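You operate a simulated robot arm through the tools that you are given. There is no shell and no other tool.

Carry out the task below with a simulated robot arm. There is one attempt and no reset: what you move stays moved.

Task
Tilt the fan down, run it and turn the fired leaf till it lies even and cool.
Fine: use the teal paddle while the fan blows and put it back; the fan dial ends off, the fan stays tilted down. Where these are worked on the way, their far stop is far enough and under half their travel is too little: fan dial.
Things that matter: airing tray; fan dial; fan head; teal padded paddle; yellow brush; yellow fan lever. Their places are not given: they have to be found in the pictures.

The check looks at the end state, three seconds after you hand in, the way a careful person would. Anything else that was tipped, shoved, dropped, spilled or broken makes it a failure.

Robot
A 7-joint arm with a three-finger gripper, fixed in place. Base frame: the origin is on the floor under the middle of its stand, x ahead of it, y to its left, z up. Lengths are in cm, angles in rad, forces in N, time in s.
It reaches about 134.2 cm from its shoulder. Its first joint turns from -2.897 to 2.897 rad. Payload 2.69 kg.
Tool frame: the origin (TCP) lies between the finger pads and is the grasp point; the fingertips stand 3 cm ahead of it; z points along the fingers, y is the line along which they close. The gripper opens to 12.8 cm; its body begins 11.7 cm behind the TCP.
Orientation is that of the tool frame in the base frame, as a unit quaternion [x, y, z, w]. With the fingers straight down and closing along the base's y, the tool's x points along the base's -x, its y along +y and its z along -z.

Tools
- The arm moves only by the tool servo_tool. Its argument "plan" is one flat list of numbers, 7 for each row, row after row: the shift along the tool's x, y, z in units of 20 mm (1.0 is 20 mm), then the turn, a rotation vector about the tool's x, y, z in units of 8 degrees (1.0 is 8 degrees), then the opening, from 0 (shut) to 1 (fully open). In form: [tx, ty, tz, rx, ry, rz, hand, tx, ty, tz, rx, ry, rz, hand, ...]. A call has 1 to 20 rows; each row shifts and turns the commanded pose from where the row before left it, along the tool's axes as they then stand. A call with a number of a shift or a turn outside -1 to 1 is refused whole. Each row takes 0.2 s and may step no farther than 5 cm and 0.15 rad from the row before; otherwise, or with a gripper value out of range, the whole call is refused. A pose out of reach is approached as far as the arm can. The call stops where the force on the tool passes 80 N (or 10 N more than at its start, if that is more) or the arm is blocked; 0.2 s more then pass. Each finger travels about 12.7 cm/s and halts on what it meets, pressing with about 21 N; the grip force reading is that of the motor and also rises with nothing between the fingers. The clock runs only during rows and for 0.2 s after the last one: add rows that do not move to give the fingers time. It gives the time, the measured TCP pose, the force on the tool (base axes), the opening and the grip force at its end, in the units of the frame above (readings bear some noise), with the torque about the TCP (base axes, N m) and any sound that the robot's microphone picked up, and new pictures: "views" is both (left out), scene, wrist or none.
- Cameras (640 x 400 px; columns grow to the right, rows downward): "scene" is fixed at [21.75, -50.71, 144.16]; the picture's right is [0.65, -0.76, 0.00], its down [-0.65, -0.56, -0.51] and it looks along [0.39, 0.33, -0.86] (base axes); focal length 214 px, centre (320, 200). "wrist" rides on the gripper at [5.8, 5.4, -13.1] in the tool frame; the picture's right is [-0.68, 0.74, 0.00], its down [-0.62, -0.57, -0.55] and it looks along [-0.40, -0.37, 0.84] (tool axes); focal length 234 px, centre (320, 200).
- move_column(by): moves the trunk up (or, below 0, down) by that many cm; the arm rides with it, the base frame stays. It gives what a move gives, with no picture.
- point_at(camera, pixels): for up to 12 pixels [column, row] of the newest picture of that camera ("zoom" is the newest enlarged one), the place [x, y, z] in the base frame of the surface seen there, good to about 0.2 cm, but the place of the scene camera against the robot may be out by one fixed shift of up to 1.2 cm in any direction. No time passes.
- enlarge(camera, box): a new picture of the part [left, top, right, bottom] of that camera's present view, enlarged. No time passes.
- job_done(): hands the job in; it is judged then, once.

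Open the gripper and draw the arm clear of the work before you hand the job in, unless the task says otherwise.

The tools are called by a JSON object that holds its "fn" and its "kwargs". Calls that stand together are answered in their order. servo_tool: Moves the arm, as the interface text tells. Its arguments: {"type":"object","properties":{"plan":{"type":"array","items":{"type":"number"}},"views":{"type":"string","enum":["both","scene","wrist","none"]}},"required":["plan"]} The other tools are called the same way: move_column (by) moves the trunk up or down; point_at (camera, pixels) gives the place of the surface under pixels of a picture; enlarge (camera, box) takes an enlarged picture of a part of a camera's view; job_done () hands the job in.

At the start:

```text
time_s: 0.0
tool_pos: [67.73, 27.65, 140.86]
orientation: [0.0, 1.0, 0.0, 0.0]
ft_force: [-0.1, -0.3, 0.2]
moment: [0.01, 0.02, 0.01]
gripper_width: 12.8
finger_force: 0.1
trunk travel left (down, up): [-15.0, 20.0]
```

scene: 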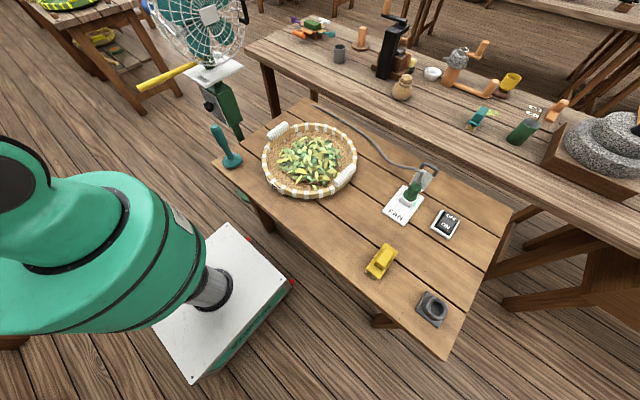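
wrist: 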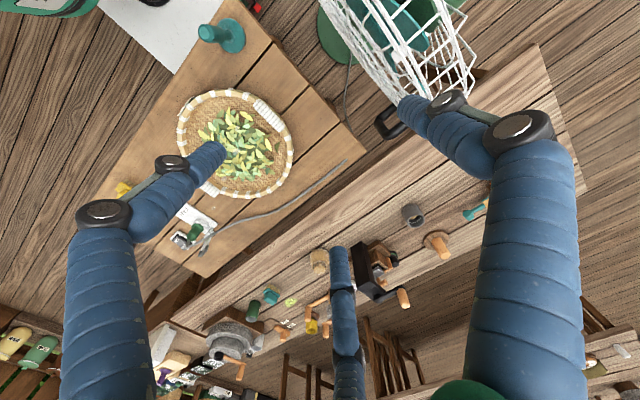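

The scene picture shows the fan at upper left (about 200,30) with a yellow lever (about 165,78), the tray at (310,160), the teal paddle at (225,150), a fan switch at (405,200) and a yellow brush at (381,260). I enlarge these parts first.

{"fn": "enlarge", "kwargs": {"camera": "scene", "box": [130, 0, 290, 100]}}

{"fn": "enlarge", "kwargs": {"camera": "scene", "box": [360, 140, 520, 240]}}

{"fn": "enlarge", "kwargs": {"camera": "scene", "box": [190, 100, 350, 200]}}

{"fn": "enlarge", "kwargs": {"camera": "scene", "box": [330, 230, 490, 330]}}

```text
4.00 times, centred on (210, 50) of scene
```

zoom: 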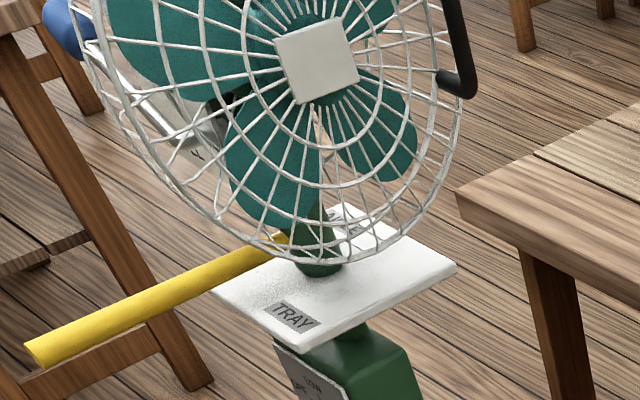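

```text
4.00 times, centred on (440, 190) of scene
```

zoom: 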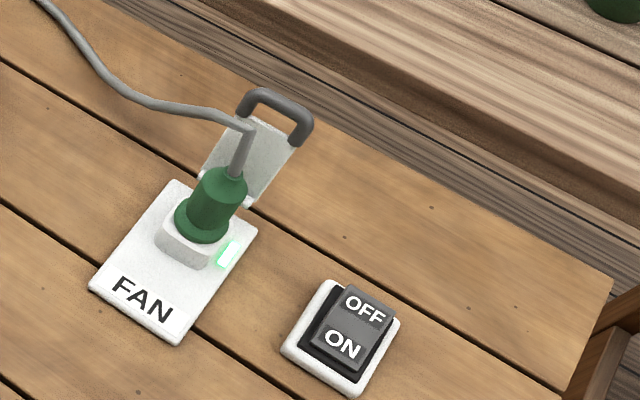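

```text
4.00 times, centred on (270, 150) of scene
```

zoom: 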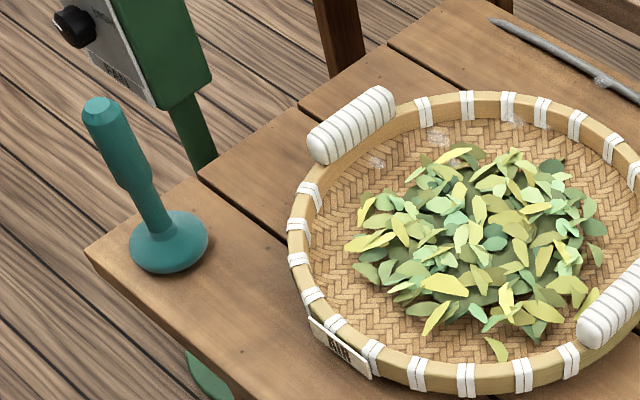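

```text
4.00 times, centred on (410, 280) of scene
```

zoom: 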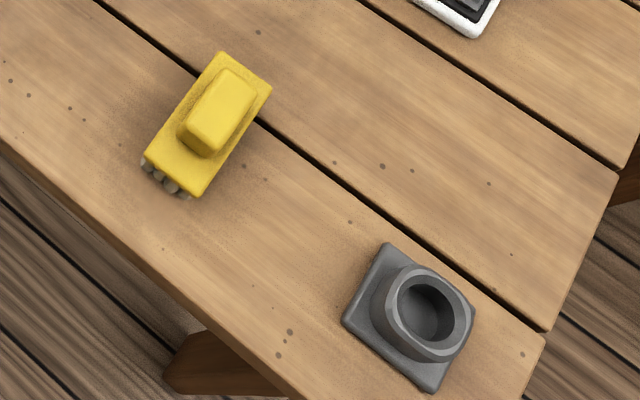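

I measure the key places: lever ends, fan cage, dial, paddle, tray rim, leaf, brush, socket and rocker.

{"fn": "point_at", "kwargs": {"camera": "scene", "pixels": [[140, 87], [165, 77], [195, 65], [212, 72], [229, 64], [209, 106], [221, 127], [231, 161], [218, 150], [243, 28], [209, 15], [207, 82]]}}

{"fn": "point_at", "kwargs": {"camera": "scene", "pixels": [[310, 160], [345, 178], [278, 131], [265, 160], [355, 150], [310, 195], [318, 125], [290, 165], [215, 165], [312, 102], [447, 358], [512, 210]]}}

{"fn": "point_at", "kwargs": {"camera": "scene", "pixels": [[381, 260], [385, 252], [375, 272], [432, 308], [436, 306], [446, 222], [450, 216], [444, 227], [413, 190], [395, 215], [425, 175], [430, 165]]}}

```text
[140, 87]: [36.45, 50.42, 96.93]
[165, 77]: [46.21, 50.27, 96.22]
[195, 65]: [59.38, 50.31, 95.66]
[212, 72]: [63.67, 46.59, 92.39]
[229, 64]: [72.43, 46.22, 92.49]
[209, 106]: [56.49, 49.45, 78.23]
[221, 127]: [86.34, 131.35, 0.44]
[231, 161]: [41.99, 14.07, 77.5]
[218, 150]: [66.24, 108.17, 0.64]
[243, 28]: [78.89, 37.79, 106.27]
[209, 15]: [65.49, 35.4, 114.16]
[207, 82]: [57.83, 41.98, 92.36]
```

```text
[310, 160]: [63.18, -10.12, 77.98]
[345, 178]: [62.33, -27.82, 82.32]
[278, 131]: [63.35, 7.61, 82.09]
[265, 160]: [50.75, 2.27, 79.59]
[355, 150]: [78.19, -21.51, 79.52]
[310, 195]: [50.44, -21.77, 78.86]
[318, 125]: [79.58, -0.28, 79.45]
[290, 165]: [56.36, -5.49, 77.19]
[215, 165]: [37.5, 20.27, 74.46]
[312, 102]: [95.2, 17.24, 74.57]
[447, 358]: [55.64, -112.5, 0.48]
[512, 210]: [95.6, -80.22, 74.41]
```

```text
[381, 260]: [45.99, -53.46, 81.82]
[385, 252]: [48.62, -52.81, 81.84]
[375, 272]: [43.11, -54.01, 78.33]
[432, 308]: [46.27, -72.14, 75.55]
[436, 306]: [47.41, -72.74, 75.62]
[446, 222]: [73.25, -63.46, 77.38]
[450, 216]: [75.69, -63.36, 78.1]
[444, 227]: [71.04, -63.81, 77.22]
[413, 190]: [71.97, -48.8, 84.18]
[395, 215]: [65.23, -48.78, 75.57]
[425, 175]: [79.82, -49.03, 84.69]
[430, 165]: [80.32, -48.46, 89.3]
```

Table top is about z 74.5; the fan post is near (65–70, 48). I zoom tighter on the fan base plate, the dial and the paddle for labels.

{"fn": "enlarge", "kwargs": {"camera": "scene", "box": [180, 45, 260, 95]}}

{"fn": "enlarge", "kwargs": {"camera": "scene", "box": [180, 75, 260, 125]}}

{"fn": "enlarge", "kwargs": {"camera": "scene", "box": [140, 0, 204, 40]}}

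{"fn": "enlarge", "kwargs": {"camera": "wrist", "box": [300, 0, 500, 125]}}

{"fn": "enlarge", "kwargs": {"camera": "scene", "box": [250, 165, 314, 205]}}

```text
8.00 times, centred on (220, 70) of scene
```

zoom: 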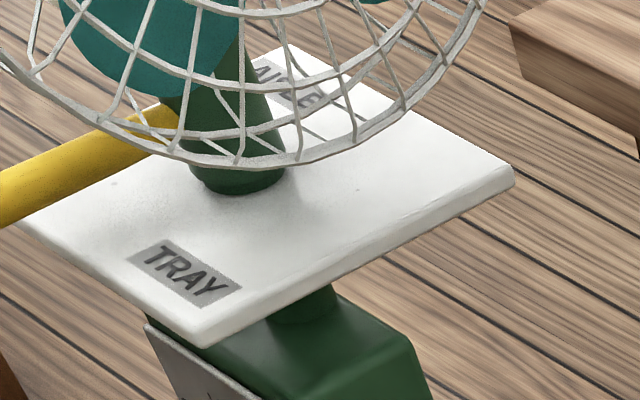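

```text
8.00 times, centred on (220, 100) of scene
```

zoom: 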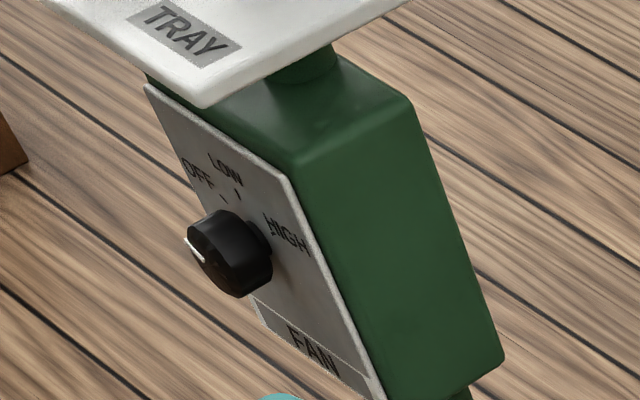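

```text
10.00 times, centred on (172, 20) of scene
```

zoom: 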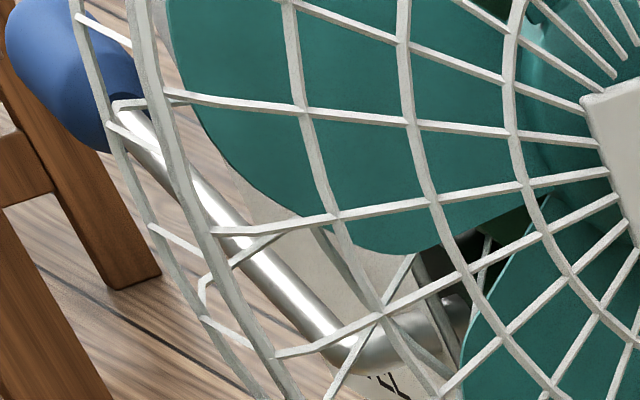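

```text
3.20 times, centred on (400, 62) of wrist
```

zoom: 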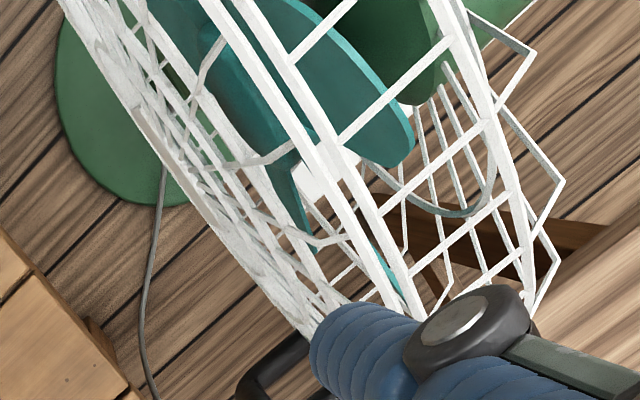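

```text
10.00 times, centred on (282, 185) of scene
```

zoom: 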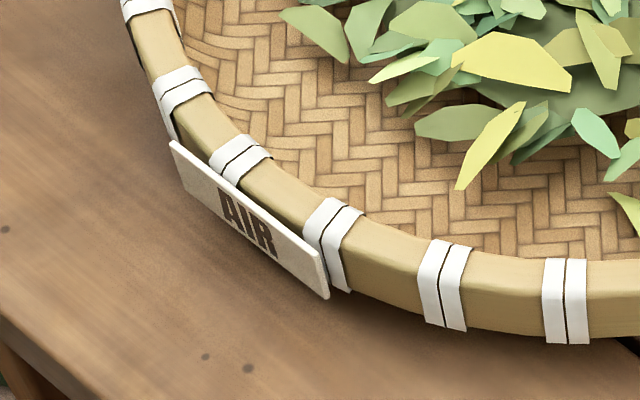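

The plate under the fan bears "TRAY" at (203,79) and "AISLE" at (216,56), and the dial at (209,106) reads OFF/LOW/HIGH with a white mark. I measure labels, lever and fan head points.

{"fn": "point_at", "kwargs": {"camera": "scene", "pixels": [[203, 79], [219, 58], [183, 72], [206, 88], [244, 66], [216, 51], [210, 68], [201, 58], [200, 60], [176, 4], [146, 4], [178, 35]]}}

{"fn": "point_at", "kwargs": {"camera": "scene", "pixels": [[204, 106], [205, 104], [209, 107], [207, 100], [211, 103], [214, 104], [209, 95], [220, 117], [199, 86], [199, 5], [218, 10], [202, 23]]}}

{"fn": "point_at", "kwargs": {"camera": "wrist", "pixels": [[345, 20], [335, 40], [400, 35], [425, 40], [455, 25], [385, 122], [215, 35], [235, 35], [240, 45], [440, 10], [365, 30], [470, 50]]}}

```text
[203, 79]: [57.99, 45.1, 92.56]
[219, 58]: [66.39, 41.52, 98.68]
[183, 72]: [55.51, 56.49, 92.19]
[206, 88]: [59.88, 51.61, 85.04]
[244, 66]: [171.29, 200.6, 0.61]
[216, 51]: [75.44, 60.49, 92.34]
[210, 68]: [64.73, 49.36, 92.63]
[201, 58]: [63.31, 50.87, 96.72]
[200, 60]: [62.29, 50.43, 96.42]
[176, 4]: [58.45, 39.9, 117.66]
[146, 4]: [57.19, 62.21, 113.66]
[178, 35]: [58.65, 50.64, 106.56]
```

```text
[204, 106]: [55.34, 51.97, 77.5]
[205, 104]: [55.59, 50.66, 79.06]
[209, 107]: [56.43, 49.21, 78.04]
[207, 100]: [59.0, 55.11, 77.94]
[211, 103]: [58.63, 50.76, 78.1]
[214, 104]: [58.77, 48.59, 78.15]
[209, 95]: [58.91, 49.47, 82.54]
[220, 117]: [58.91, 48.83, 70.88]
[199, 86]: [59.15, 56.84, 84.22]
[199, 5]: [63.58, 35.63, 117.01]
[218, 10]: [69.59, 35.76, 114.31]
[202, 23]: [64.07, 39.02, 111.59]
```

```text
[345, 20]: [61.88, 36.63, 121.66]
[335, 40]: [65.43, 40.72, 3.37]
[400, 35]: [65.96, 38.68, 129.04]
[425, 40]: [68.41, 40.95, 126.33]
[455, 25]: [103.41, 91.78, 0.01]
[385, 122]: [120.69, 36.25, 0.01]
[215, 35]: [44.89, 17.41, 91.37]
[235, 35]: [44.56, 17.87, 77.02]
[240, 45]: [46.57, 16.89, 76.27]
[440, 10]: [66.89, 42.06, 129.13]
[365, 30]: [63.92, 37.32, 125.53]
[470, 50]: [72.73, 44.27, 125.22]
```

The fan faces −y and stands level; the yellow lever runs along −x at z≈96. A blue-gripped rod and a black handle are also on the fan, so I move the wrist camera behind/left of the fan, well above it, to read its labels.

{"fn": "servo_tool", "kwargs": {"plan": [0.9, 0.95, 0, 0, 0, 0, 1, 0.9, 0.95, 0, 0, 0, 0, 1, 0.9, 0.95, 0, 0, 0, 0, 1, 0.9, 0.95, 0, 0, 0, 0, 1, 0.9, 0.95, 0, 0, 0, 0, 1, 0.9, 0.95, 0, 0, 0, 0, 1, 0.9, 0.95, 0, 0, 0, 0, 1, 0.9, 0.95, 0, 0, 0, 0, 1, 0.9, 0.95, 0, 0, 0, 0, 1, 0.9, 0.95, 0, 0, 0, 0, 1, 0.9, 0.95, 0, 0, 0, 0, 1, 0.9, 0.95, 0, 0, 0, 0, 1, 0.9, 0.95, 0, 0, 0, 0, 1, 0.9, 0.95, 0, 0, 0, 0, 1, 0.9, 0.95, 0, 0, 0, 0, 1], "views": "both"}}

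```text
time_s: 3.2
tool_pos: [40.76, 56.16, 141.0]
orientation: [0.0, 1.0, 0.0, 0.0]
ft_force: [0.4, 0.1, -0.3]
moment: [-0.03, 0.04, 0.01]
gripper_width: 12.78
finger_force: 0.1
trunk travel left (down, up): [-15.0, 20.0]
```

scene: 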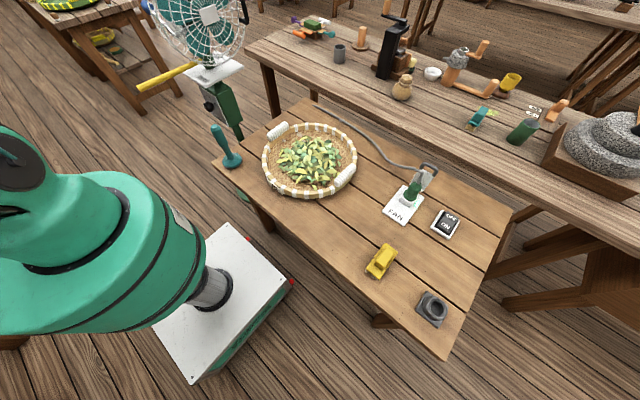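
wrist: 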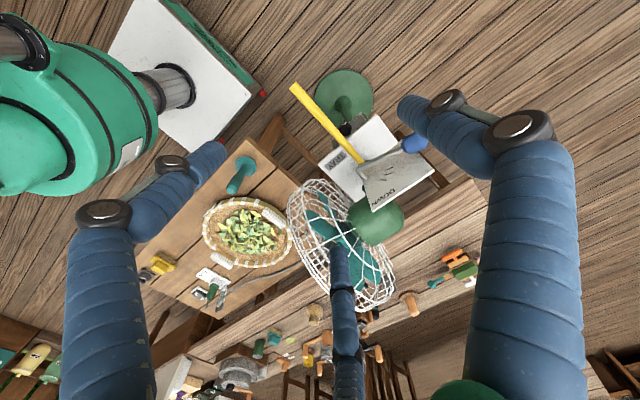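

The wrist now shows a plate with text (…"DOWN") next to the blue-gripped rod at (400,150). I enlarge it.

{"fn": "enlarge", "kwargs": {"camera": "wrist", "box": [280, 70, 440, 170]}}

{"fn": "enlarge", "kwargs": {"camera": "wrist", "box": [320, 105, 448, 225]}}

{"fn": "enlarge", "kwargs": {"camera": "wrist", "box": [350, 125, 430, 215]}}

```text
4.00 times, centred on (360, 120) of wrist
```

zoom: 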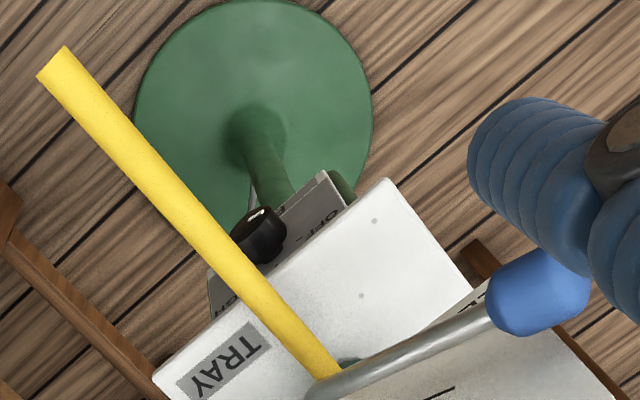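

```text
3.33 times, centred on (384, 165) of wrist
```

zoom: 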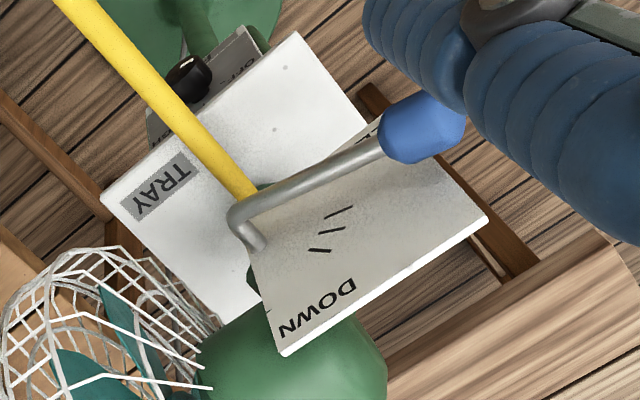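

```text
4.44 times, centred on (390, 170) of wrist
```

zoom: 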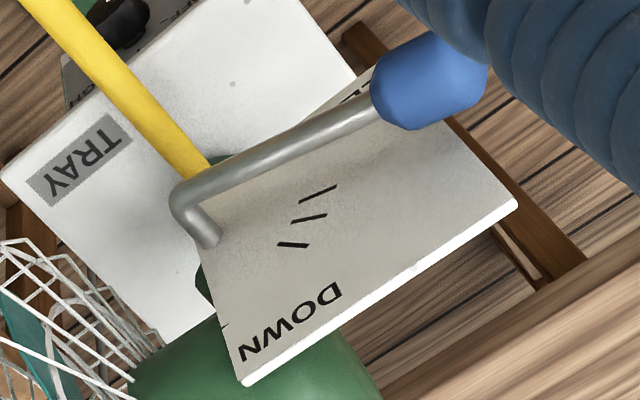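

The blue-gripped rod sits on a plate marked with ticks and "DOWN" at one end, while the yellow lever is over a plate marked TRAY/AISLE. I tilt the wrist to look along +x at that plate from the side to see the whole lettering.

{"fn": "servo_tool", "kwargs": {"plan": [0, 0, 0, 0, -0.9375, 0, 1, 0, 0, 0, 0, -0.9375, 0, 1, 0, 0, 0, 0, -0.9375, 0, 1, 0, 0, 0, 0, -0.9375, 0, 1, 0, 0, 0, 0, -0.9375, 0, 1, 0, 0, 0, 0, -0.9375, 0, 1, 0.954, 0.3, 0.754, 0, 0, 0, 1, 0.954, 0.3, 0.754, 0, 0, 0, 1, 0.954, 0.3, 0.754, 0, 0, 0, 1, 0.954, 0.3, 0.754, 0, 0, 0, 1, 0.954, 0.3, 0.754, 0, 0, 0, 1, 0.954, 0.3, 0.754, 0, 0, 0, 1, 0.954, 0.3, 0.754, 0, 0, 0, 1, 0.954, 0.3, 0.754, 0, 0, 0, 1, 0.954, 0.3, 0.754, 0, 0, 0, 1, 0.954, 0.3, 0.754, 0, 0, 0, 1], "views": "both"}}

```text
time_s: 6.6
tool_pos: [38.01, 62.19, 116.68]
orientation: [0.0, 0.924, 0.0, 0.383]
ft_force: [-0.4, 0.4, 1.1]
moment: [0.04, 0.02, 0.01]
gripper_width: 12.76
finger_force: 0.1
trunk travel left (down, up): [-15.0, 20.0]
```

scene: 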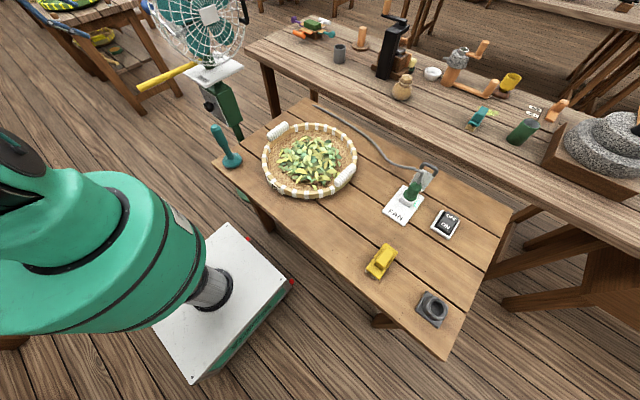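
wrist: 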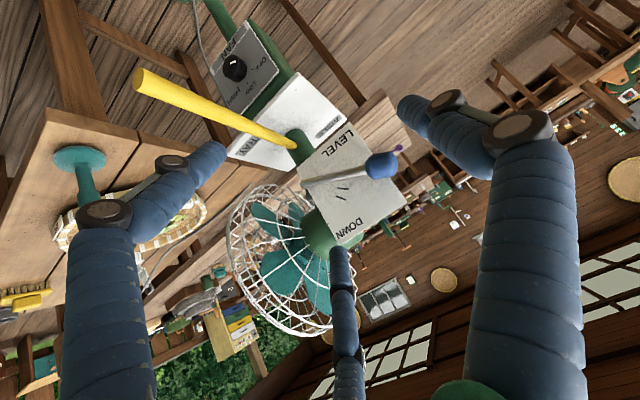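

The wrist picture (upside-down) now shows the LEVEL/DOWN plate with the blue lever near (380,165). I enlarge and measure.

{"fn": "enlarge", "kwargs": {"camera": "wrist", "box": [270, 100, 430, 260]}}

{"fn": "enlarge", "kwargs": {"camera": "wrist", "box": [120, 10, 360, 170]}}

{"fn": "point_at", "kwargs": {"camera": "wrist", "pixels": [[380, 165], [395, 165], [370, 167], [340, 177], [318, 182], [308, 185], [345, 140], [350, 225], [400, 205], [300, 175], [330, 240], [340, 195]]}}

{"fn": "point_at", "kwargs": {"camera": "wrist", "pixels": [[140, 82], [180, 100], [230, 118], [270, 135], [290, 143], [298, 140], [233, 67], [225, 68], [245, 50], [262, 62], [240, 90], [220, 65]]}}

```text
2.50 times, centred on (350, 180) of wrist
```

zoom: 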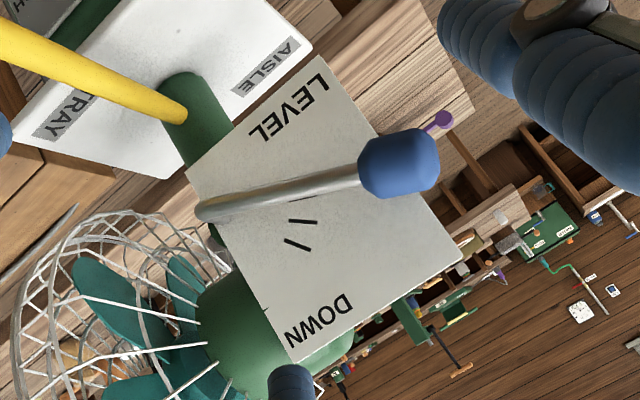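

```text
2.50 times, centred on (240, 90) of wrist
```

zoom: 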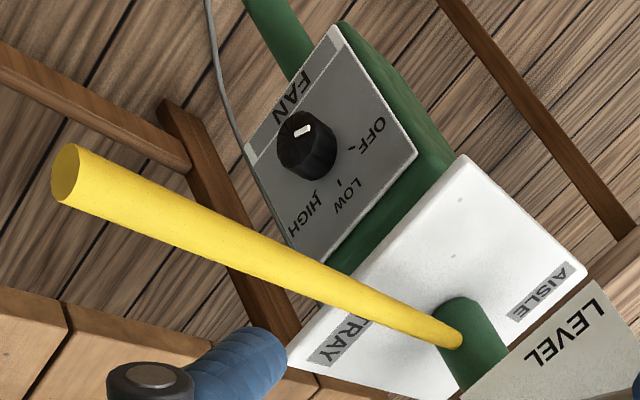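

```text
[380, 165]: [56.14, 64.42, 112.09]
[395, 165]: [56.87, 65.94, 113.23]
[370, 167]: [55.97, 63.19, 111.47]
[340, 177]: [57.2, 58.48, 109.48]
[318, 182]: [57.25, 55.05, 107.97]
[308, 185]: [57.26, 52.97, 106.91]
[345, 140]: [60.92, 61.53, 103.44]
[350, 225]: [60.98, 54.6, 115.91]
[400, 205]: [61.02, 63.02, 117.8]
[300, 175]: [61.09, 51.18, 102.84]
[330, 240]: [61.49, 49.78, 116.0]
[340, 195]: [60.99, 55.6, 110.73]
```

```text
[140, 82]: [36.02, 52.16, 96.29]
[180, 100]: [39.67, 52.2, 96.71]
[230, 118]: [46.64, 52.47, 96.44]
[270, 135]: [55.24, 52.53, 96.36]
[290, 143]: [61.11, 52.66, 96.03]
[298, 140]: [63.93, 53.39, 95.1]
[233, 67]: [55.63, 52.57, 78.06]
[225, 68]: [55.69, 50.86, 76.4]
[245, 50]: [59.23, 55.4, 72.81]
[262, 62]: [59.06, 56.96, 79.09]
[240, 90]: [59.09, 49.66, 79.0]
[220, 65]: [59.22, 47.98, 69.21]
```

The blue lever (grip about (56,64,112), pivot about (57,52.7,107)) swings between LEVEL and DOWN. I check the dial and the yellow lever's plate more closely in this view.

{"fn": "enlarge", "kwargs": {"camera": "wrist", "box": [200, 30, 280, 110]}}

{"fn": "point_at", "kwargs": {"camera": "wrist", "pixels": [[329, 126], [343, 188], [341, 197], [337, 143], [348, 229], [246, 150], [300, 100], [355, 133], [312, 185], [400, 147], [398, 150], [300, 125]]}}

{"fn": "point_at", "kwargs": {"camera": "wrist", "pixels": [[245, 195], [232, 240], [260, 300], [300, 330], [275, 185], [240, 220], [320, 225], [265, 250], [300, 215], [310, 240], [285, 265], [325, 320]]}}

```text
5.00 times, centred on (240, 70) of wrist
```

zoom: 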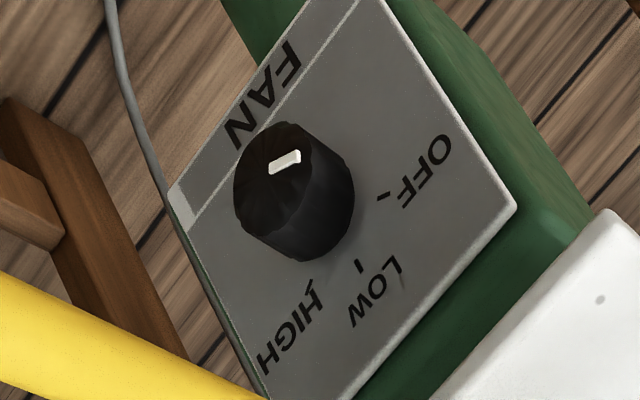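

```text
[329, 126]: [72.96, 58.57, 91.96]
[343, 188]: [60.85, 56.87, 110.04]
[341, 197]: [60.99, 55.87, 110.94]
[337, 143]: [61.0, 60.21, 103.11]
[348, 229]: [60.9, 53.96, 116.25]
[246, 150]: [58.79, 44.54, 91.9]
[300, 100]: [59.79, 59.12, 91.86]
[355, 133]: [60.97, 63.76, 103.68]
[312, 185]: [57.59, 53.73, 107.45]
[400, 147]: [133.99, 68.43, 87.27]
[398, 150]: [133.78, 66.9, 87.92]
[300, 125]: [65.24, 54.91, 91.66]
```

```text
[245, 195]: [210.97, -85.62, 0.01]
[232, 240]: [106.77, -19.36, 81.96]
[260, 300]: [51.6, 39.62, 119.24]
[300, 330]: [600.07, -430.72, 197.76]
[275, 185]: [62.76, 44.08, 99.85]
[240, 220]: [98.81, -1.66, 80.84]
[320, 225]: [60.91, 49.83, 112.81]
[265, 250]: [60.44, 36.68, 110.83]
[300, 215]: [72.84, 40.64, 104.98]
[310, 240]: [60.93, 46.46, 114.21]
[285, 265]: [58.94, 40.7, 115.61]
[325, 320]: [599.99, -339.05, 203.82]
```

The dial mark points at OFF now, with LOW then HIGH further clockwise seen from −x. Only the blue lever's plate reads LEVEL/DOWN, so that is the tilt control; I turn the tool to point along +x and roll it so the fingers will close across the lever.

{"fn": "servo_tool", "kwargs": {"plan": [0, 0, 0, 0, -0.9375, 0, 1, 0, 0, 0, 0, -0.9375, 0, 1, 0, 0, 0, 0, -0.9375, 0, 1, 0, 0, 0, 0, -0.9375, 0, 1, 0, 0, 0, 0, -0.9375, 0, 1, 0, 0, 0, 0, -0.9375, 0, 1, 0, 0, 0, 0, 0, -0.903, 1, 0, 0, 0, 0, 0, -0.903, 1, 0, 0, 0, 0, 0, -0.903, 1, 0, 0, 0, 0, 0, -0.903, 1, 0, 0, 0, 0, 0, -0.903, 1, 0, 0, 0, 0, 0, -0.903, 1, 0, 0, 0, 0, 0, -0.903, 1, 0, 0, 0, 0, 0, -0.903, 1, 0, 0, 0, 0, 0, -0.903, 1, 0, 0, 0, 0, 0, 0, 1], "views": "both"}}

```text
time_s: 10.0
tool_pos: [37.87, 62.26, 116.83]
orientation: [-0.38, 0.596, -0.381, 0.596]
ft_force: [-0.2, -0.1, 0.8]
moment: [-0.01, 0.0, -0.02]
gripper_width: 12.83
finger_force: 0.1
trunk travel left (down, up): [-15.0, 20.0]
```

scene: 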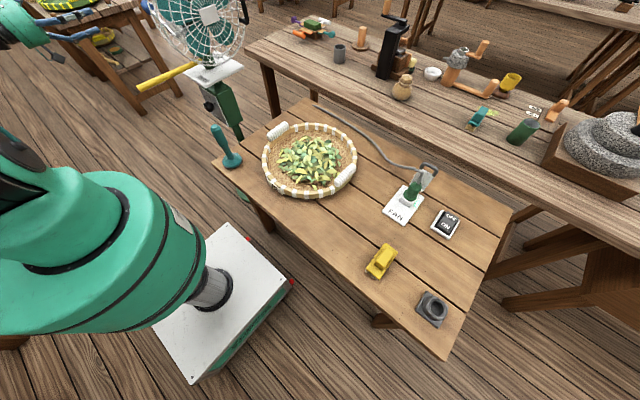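
wrist: 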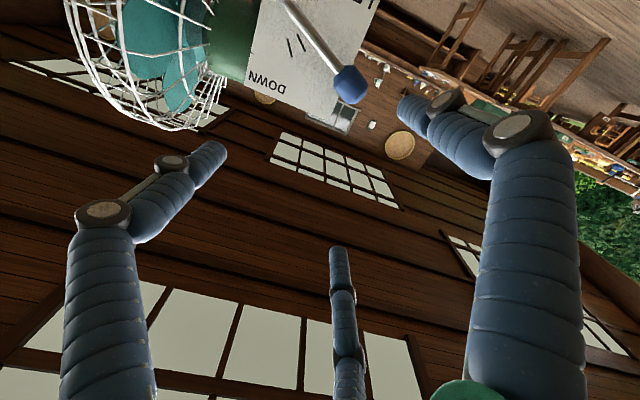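

The view is now from below; the blue grip is at (350,85). I measure the grip and rod in this view.

{"fn": "enlarge", "kwargs": {"camera": "wrist", "box": [240, 0, 400, 120]}}

{"fn": "point_at", "kwargs": {"camera": "wrist", "pixels": [[350, 85], [340, 75], [360, 90], [345, 95], [355, 75], [325, 52], [305, 25], [290, 5], [365, 98], [290, 45], [302, 43], [265, 80]]}}

```text
3.33 times, centred on (320, 60) of wrist
```

zoom: 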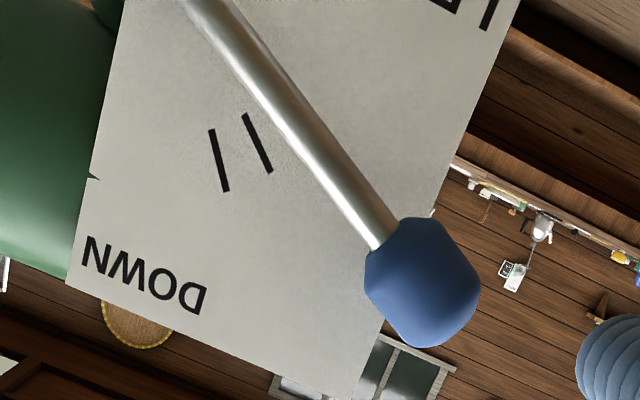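

```text
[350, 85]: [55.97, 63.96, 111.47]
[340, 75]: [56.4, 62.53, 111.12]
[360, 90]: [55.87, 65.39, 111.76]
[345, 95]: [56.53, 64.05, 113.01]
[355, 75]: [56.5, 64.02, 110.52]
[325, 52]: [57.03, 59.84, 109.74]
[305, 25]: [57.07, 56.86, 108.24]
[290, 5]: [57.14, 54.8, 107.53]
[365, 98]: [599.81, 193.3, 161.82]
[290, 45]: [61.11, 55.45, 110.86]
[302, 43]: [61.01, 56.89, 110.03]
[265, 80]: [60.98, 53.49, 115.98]
```

The grip centre is about (58, 64.2, 112), rod slope ≈24°, pivot about (52.4,106.6); ticks lie roughly 12° and 25° further up. I advance with the open hand so the thumb is below and two fingers above the grip.

{"fn": "servo_tool", "kwargs": {"plan": [0.035, 0.65, 0.6, 0, 0, 0, 1, 0.035, 0.65, 0.6, 0, 0, 0, 1, 0.035, 0.65, 0.6, 0, 0, 0, 1, 0.035, 0.65, 0.6, 0, 0, 0, 1, 0, 0, 0.9, 0, 0, 0, 1, 0, 0, 0.9, 0, 0, 0, 1, 0, 0, 0.9, 0, 0, 0, 1, 0, 0, 0.9, 0, 0, 0, 1, 0, 0, 0.9, 0, 0, 0, 1, 0, 0, 0.9, 0, 0, 0, 1, 0, 0, 0.85, 0, 0, 0, 1, 0, 0, 0.7, 0, 0, 0, 1, 0, 0, 0, 0, 0, 0, 1], "views": "both"}}

```text
time_s: 12.8
tool_pos: [56.56, 64.19, 111.94]
orientation: [-0.38, 0.596, -0.38, 0.597]
ft_force: [-0.6, -0.9, -0.1]
moment: [0.03, 0.0, -0.03]
gripper_width: 12.77
finger_force: 0.1
trunk travel left (down, up): [-15.0, 20.0]
```

scene: 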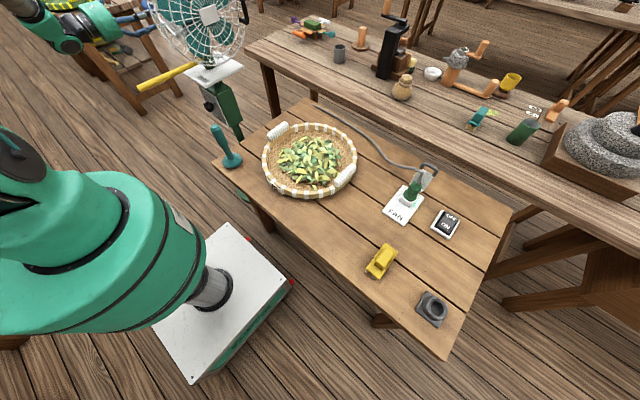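
wrist: 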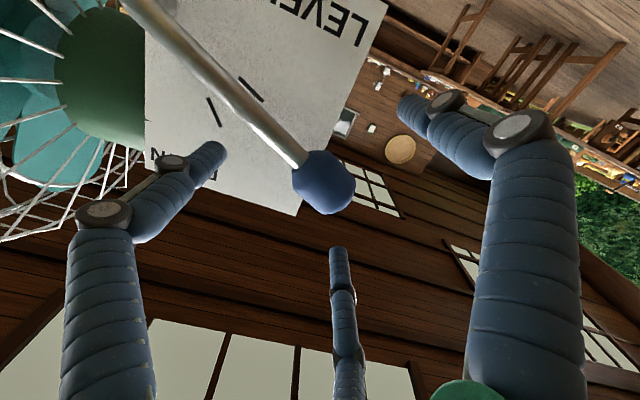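

The blue grip sits at (323,183), between the fingers. I close to about 5.5 cm so it is caged without squeezing, and look.

{"fn": "servo_tool", "kwargs": {"plan": [0, 0, 0, 0, 0, 0, 0.43, 0, 0, 0, 0, 0, 0, 0.43, 0, 0, 0, 0, 0, 0, 0.43], "views": "wrist"}}

```text
time_s: 13.6
tool_pos: [56.65, 64.11, 111.9]
orientation: [-0.38, 0.596, -0.38, 0.597]
ft_force: [-0.6, -1.3, -0.8]
moment: [0.01, 0.01, 0.01]
gripper_width: 5.49
finger_force: 0.1
trunk travel left (down, up): [-15.0, 20.0]
```

wrist: 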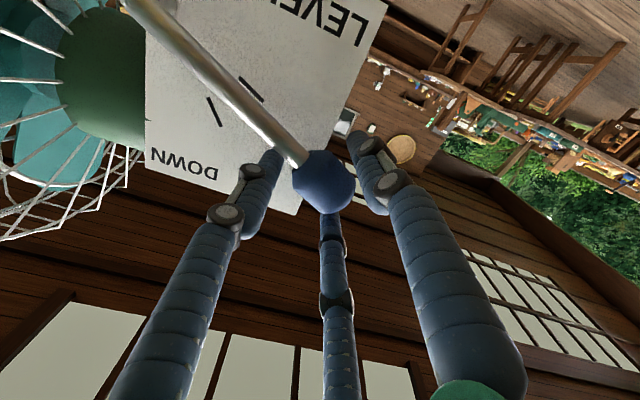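

The hand cages the grip. I swing it up about the pivot by 12° (three 4° steps), watching the force.

{"fn": "servo_tool", "kwargs": {"plan": [0.016, -0.457, 0, 0, 0, 0.5, 0.43, 0.016, -0.457, 0, 0, 0, 0.5, 0.43, 0.016, -0.457, 0, 0, 0, 0.5, 0.43, 0, 0, 0, 0, 0, 0, 0.43], "views": "both"}}

```text
time_s: 14.6
tool_pos: [56.51, 62.78, 114.12]
orientation: [-0.316, 0.633, -0.315, 0.633]
ft_force: [1.4, 2.4, -8.2]
moment: [-0.07, 0.08, 0.04]
gripper_width: 6.04
finger_force: 3.3
trunk travel left (down, up): [-15.0, 20.0]
```

scene: 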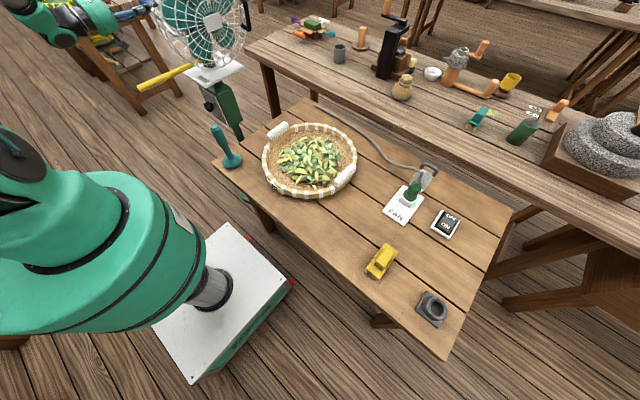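
wrist: 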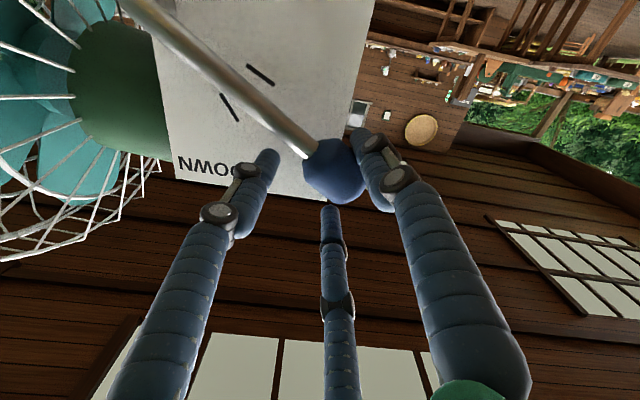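

Force is about 8 N downward on the tool, so the lever is loading the thumb. I measure the grip, rod and ticks to see whether it moved.

{"fn": "point_at", "kwargs": {"camera": "wrist", "pixels": [[262, 73], [230, 107], [335, 170], [325, 160], [345, 185], [290, 133], [250, 92], [200, 45], [170, 15], [200, 163], [345, 150], [315, 185]]}}

{"fn": "enlarge", "kwargs": {"camera": "wrist", "box": [150, 0, 400, 220]}}

{"fn": "enlarge", "kwargs": {"camera": "scene", "box": [130, 0, 290, 100]}}

```text
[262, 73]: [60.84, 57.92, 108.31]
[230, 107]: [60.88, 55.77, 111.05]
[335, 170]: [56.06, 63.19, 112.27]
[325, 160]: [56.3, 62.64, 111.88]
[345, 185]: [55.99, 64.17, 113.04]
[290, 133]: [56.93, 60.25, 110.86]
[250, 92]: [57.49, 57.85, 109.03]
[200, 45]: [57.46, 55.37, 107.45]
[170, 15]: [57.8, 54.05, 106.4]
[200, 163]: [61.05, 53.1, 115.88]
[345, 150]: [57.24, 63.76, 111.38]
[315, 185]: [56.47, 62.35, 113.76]
```

```text
1.82 times, centred on (275, 110) of wrist
```

zoom: 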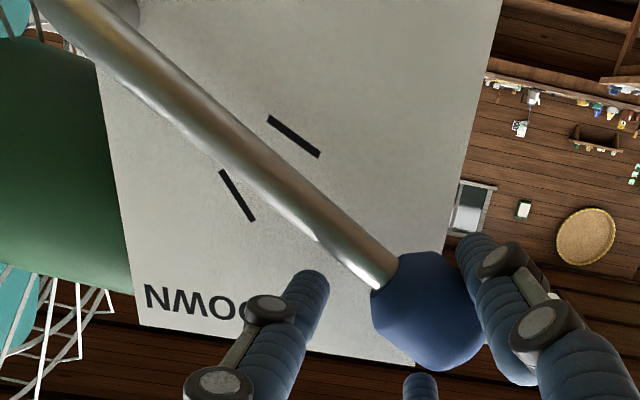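

```text
4.00 times, centred on (210, 50) of scene
```

zoom: 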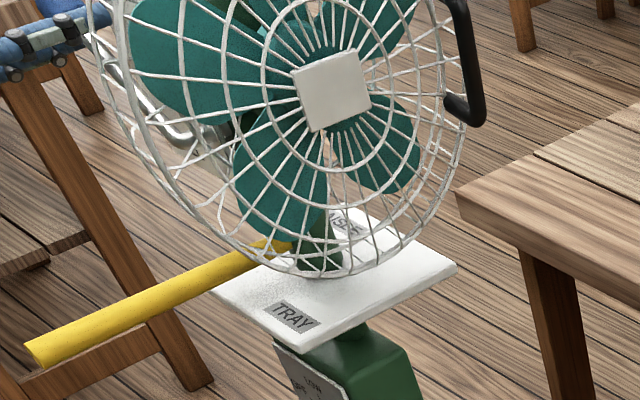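

The hub in the scene zoom moved down (from (315,60) to (330,90)), so the head is tilting; the rod is now near 35°. I continue the swing with slightly wider fingers.

{"fn": "servo_tool", "kwargs": {"plan": [0.016, -0.457, 0, 0, 0, 0.5, 0.5, 0.016, -0.457, 0, 0, 0, 0.5, 0.5, 0.016, -0.457, 0, 0, 0, 0.5, 0.5, 0, 0, 0, 0, 0, 0, 0.5], "views": "both"}}

```text
time_s: 15.6
tool_pos: [56.51, 60.88, 116.39]
orientation: [-0.247, 0.662, -0.248, 0.663]
ft_force: [-1.0, 3.9, -3.3]
moment: [0.01, 0.09, 0.11]
gripper_width: 6.8
finger_force: 2.8
trunk travel left (down, up): [-15.0, 20.0]
```

scene: 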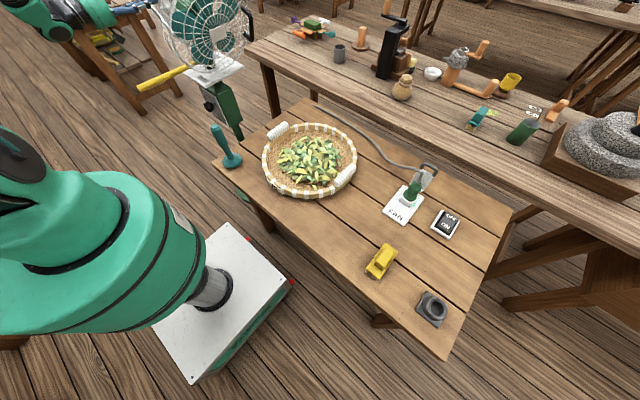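
wrist: 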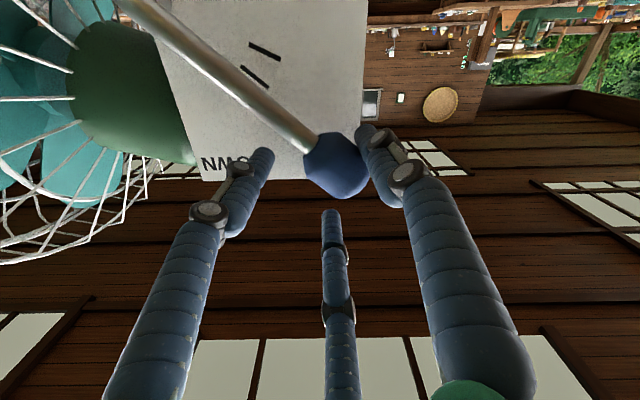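

The lever follows (two ticks are now behind it at (265,50) and (253,75)). I continue another 12°.

{"fn": "servo_tool", "kwargs": {"plan": [0.016, -0.457, 0, 0, 0, 0.5, 0.5, 0.016, -0.457, 0, 0, 0, 0.5, 0.5, 0.016, -0.457, 0, 0, 0, 0.5, 0.5, 0, 0, 0, 0, 0, 0, 0.5], "views": "both"}}

```text
time_s: 16.6
tool_pos: [56.64, 58.7, 117.86]
orientation: [-0.178, 0.684, -0.177, 0.685]
ft_force: [-2.2, 5.8, -4.1]
moment: [-0.01, 0.13, 0.11]
gripper_width: 6.94
finger_force: 4.0
trunk travel left (down, up): [-15.0, 20.0]
```

scene: 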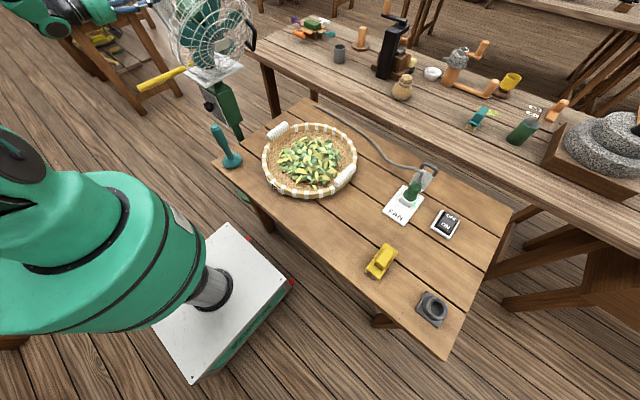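
wrist: 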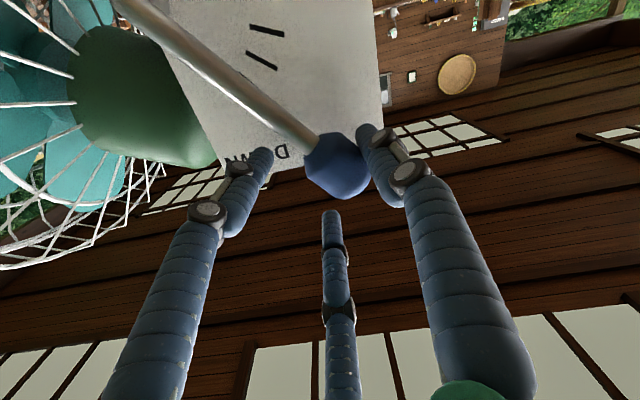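

I measure rod direction and tick places again.

{"fn": "point_at", "kwargs": {"camera": "wrist", "pixels": [[267, 30], [262, 60], [335, 165], [300, 128], [250, 88], [200, 42], [160, 10], [280, 153], [345, 185], [210, 130]]}}

{"fn": "enlarge", "kwargs": {"camera": "wrist", "box": [150, 0, 400, 220]}}

{"fn": "enlarge", "kwargs": {"camera": "scene", "box": [130, 0, 290, 100]}}

```text
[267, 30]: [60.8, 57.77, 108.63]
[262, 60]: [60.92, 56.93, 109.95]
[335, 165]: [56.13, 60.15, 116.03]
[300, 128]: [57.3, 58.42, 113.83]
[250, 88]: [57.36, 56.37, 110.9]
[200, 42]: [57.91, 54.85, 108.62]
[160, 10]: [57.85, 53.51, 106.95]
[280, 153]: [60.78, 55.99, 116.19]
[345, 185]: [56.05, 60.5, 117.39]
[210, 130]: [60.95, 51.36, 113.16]
```

```text
1.82 times, centred on (275, 110) of wrist
```

zoom: 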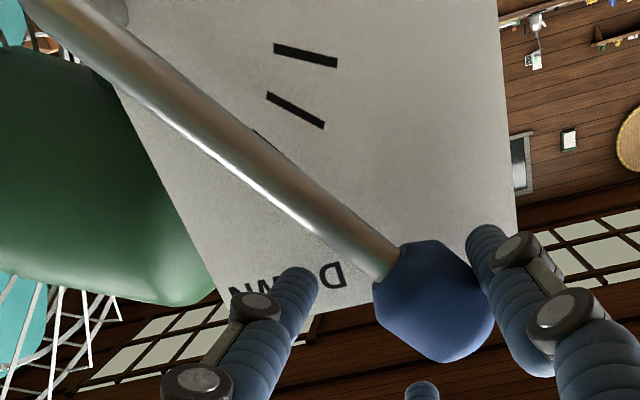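

```text
4.00 times, centred on (210, 50) of scene
```

zoom: 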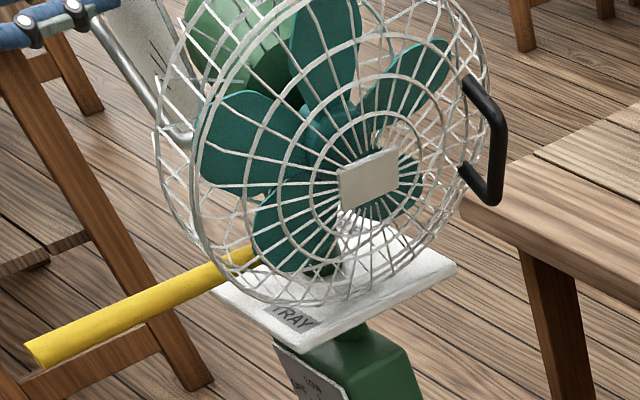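

The rod is at about 55°, around the third tick, and the fan has tilted a lot. I go on in smaller steps to find the stop.

{"fn": "servo_tool", "kwargs": {"plan": [0.016, -0.457, 0, 0, 0, 0.5, 0.5, 0.016, -0.457, 0, 0, 0, 0.5, 0.5, 0, 0, 0, 0, 0, 0, 0.5], "views": "wrist"}}

```text
time_s: 17.4
tool_pos: [56.71, 57.32, 118.32]
orientation: [-0.131, 0.696, -0.129, 0.695]
ft_force: [8.9, 26.3, -16.6]
moment: [-0.28, -0.17, 0.12]
gripper_width: 8.27
finger_force: 13.8
trunk travel left (down, up): [-15.0, 20.0]
```

wrist: 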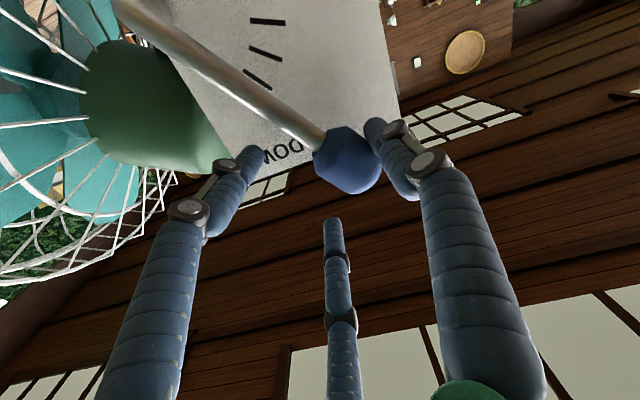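

Force jumped to about 32 N and the fingers were pushed apart: the stop is reached, just past the third tick. I back off, opening the hand, and check that the head stays.

{"fn": "servo_tool", "kwargs": {"plan": [0, 0.4, 0, 0, 0, -0.4, 0.8, 0, 0.3, 0, 0, 0, -0.3, 1, 0, 0, 0, 0, 0, 0, 1, 0, 0, 0, 0, 0, 0, 1], "views": "both"}}

{"fn": "enlarge", "kwargs": {"camera": "scene", "box": [130, 0, 290, 100]}}

```text
time_s: 18.4
tool_pos: [56.47, 58.31, 118.03]
orientation: [-0.162, 0.688, -0.163, 0.688]
ft_force: [-0.8, 0.7, -0.6]
moment: [0.03, 0.06, 0.01]
gripper_width: 12.8
finger_force: 0.0
trunk travel left (down, up): [-15.0, 20.0]
```

scene: 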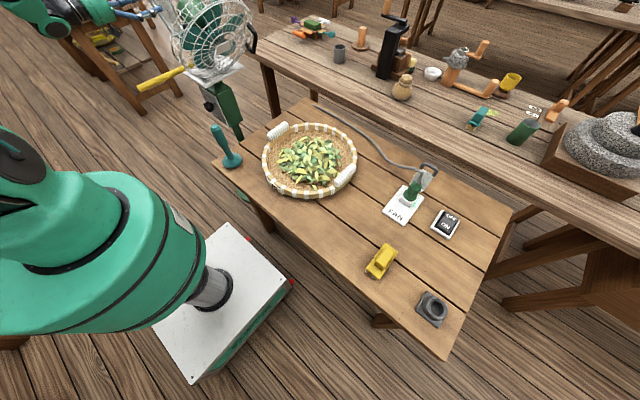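
wrist: 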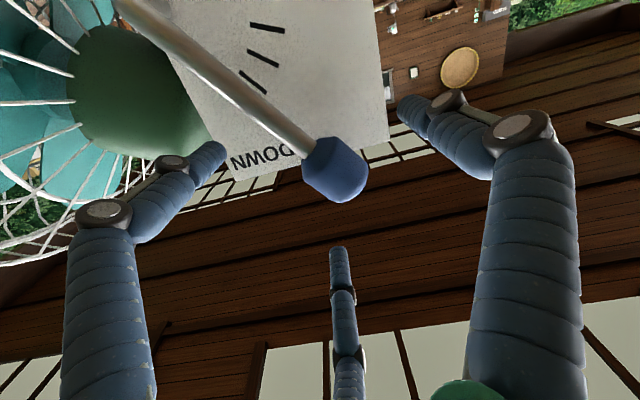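

```text
4.00 times, centred on (210, 50) of scene
```

zoom: 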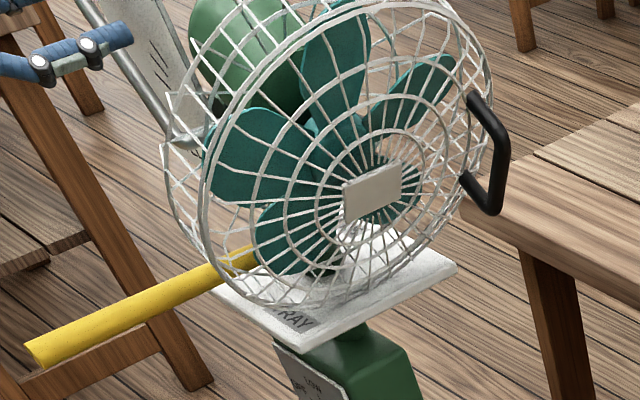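

The head stays tilted down and the yellow lever looks unmoved. I back the hand straight out along −x, and measure the arm body for clearance planning.

{"fn": "servo_tool", "kwargs": {"plan": [0, 0, -0.9, 0, 0, 0, 1, 0, 0, -0.9, 0, 0, 0, 1, 0, 0, -0.9, 0, 0, 0, 1, 0, 0, -0.9, 0, 0, 0, 1, 0, 0, -0.9, 0, 0, 0, 1, 0, 0, -0.9, 0, 0, 0, 1, 0, 0, -0.9, 0, 0, 0, 1, 0, 0, -0.9, 0, 0, 0, 1], "views": "both"}}

{"fn": "point_at", "kwargs": {"camera": "scene", "pixels": [[120, 220], [100, 280], [30, 180], [20, 250], [90, 25], [60, 45], [30, 20], [110, 10], [210, 290], [170, 200], [203, 30], [220, 45]]}}

```text
time_s: 20.2
tool_pos: [41.93, 58.36, 118.16]
orientation: [-0.162, 0.688, -0.163, 0.688]
ft_force: [-0.9, -1.0, -0.6]
moment: [0.03, 0.01, -0.01]
gripper_width: 12.78
finger_force: 0.1
trunk travel left (down, up): [-15.0, 20.0]
```

scene: 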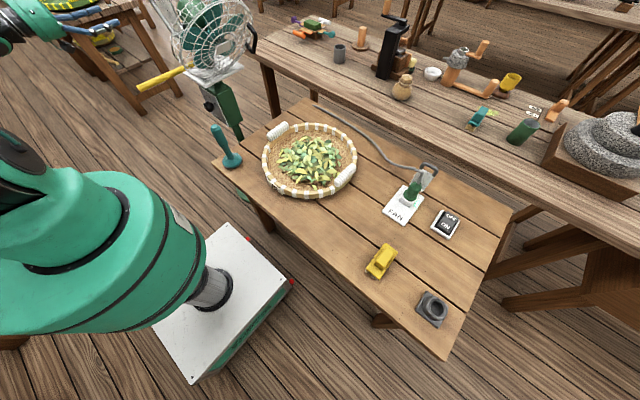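
wrist: 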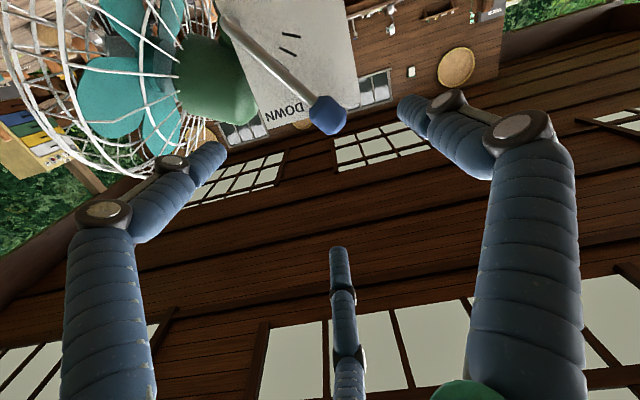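

```text
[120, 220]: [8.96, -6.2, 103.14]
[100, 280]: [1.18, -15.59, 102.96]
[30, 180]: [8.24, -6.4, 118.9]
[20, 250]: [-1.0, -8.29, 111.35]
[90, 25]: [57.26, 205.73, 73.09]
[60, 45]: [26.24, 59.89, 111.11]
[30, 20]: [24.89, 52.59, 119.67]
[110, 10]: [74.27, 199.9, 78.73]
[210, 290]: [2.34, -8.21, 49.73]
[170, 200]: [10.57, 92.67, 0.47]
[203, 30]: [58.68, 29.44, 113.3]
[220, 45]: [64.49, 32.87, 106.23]
```

I look closely at the hand and wrist in the scene view to judge their size before going near the dial under the yellow lever.

{"fn": "enlarge", "kwargs": {"camera": "scene", "box": [0, 0, 160, 100]}}

{"fn": "point_at", "kwargs": {"camera": "scene", "pixels": [[10, 5], [10, 20], [5, 40], [25, 5], [40, 15], [50, 10], [45, 30], [20, 45], [5, 50], [70, 35], [75, 15], [55, 35]]}}

```text
4.00 times, centred on (80, 50) of scene
```

zoom: 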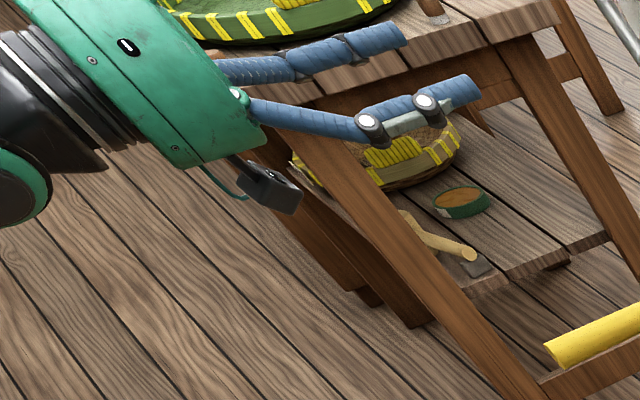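

```text
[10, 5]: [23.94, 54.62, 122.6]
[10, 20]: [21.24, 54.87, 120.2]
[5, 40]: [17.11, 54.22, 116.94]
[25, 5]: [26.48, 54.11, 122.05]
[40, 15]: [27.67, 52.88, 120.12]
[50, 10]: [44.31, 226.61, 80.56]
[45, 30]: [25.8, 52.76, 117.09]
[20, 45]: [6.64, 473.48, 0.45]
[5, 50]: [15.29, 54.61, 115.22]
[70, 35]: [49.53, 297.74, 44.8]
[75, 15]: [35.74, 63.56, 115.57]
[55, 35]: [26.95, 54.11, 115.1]
```

The palm is about 6 cm in radius, so it fits under the yellow lever (z 95) at dial height 78. I re-measure the dial face marks from the scene camera.

{"fn": "enlarge", "kwargs": {"camera": "scene", "box": [192, 80, 232, 125]}}

{"fn": "point_at", "kwargs": {"camera": "scene", "pixels": [[204.5, 96.5], [209, 96], [215.5, 104.5], [207.8, 99.6], [209.7, 99], [213.5, 102], [206, 103], [208, 106], [210, 110], [204, 107], [219, 118], [212, 109]]}}

```text
8.89 times, centred on (212, 102) of scene
```

zoom: 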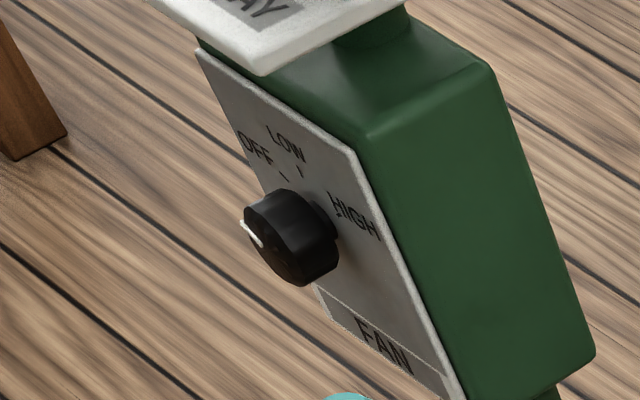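

```text
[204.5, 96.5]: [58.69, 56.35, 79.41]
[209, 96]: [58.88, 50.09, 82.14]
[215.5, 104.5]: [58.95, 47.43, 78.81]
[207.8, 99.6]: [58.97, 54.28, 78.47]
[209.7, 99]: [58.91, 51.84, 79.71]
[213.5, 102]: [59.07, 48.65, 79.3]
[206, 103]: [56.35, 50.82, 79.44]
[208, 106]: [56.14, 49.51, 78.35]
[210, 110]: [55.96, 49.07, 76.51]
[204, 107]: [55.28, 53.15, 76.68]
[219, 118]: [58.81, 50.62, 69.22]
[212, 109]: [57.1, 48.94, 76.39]
```

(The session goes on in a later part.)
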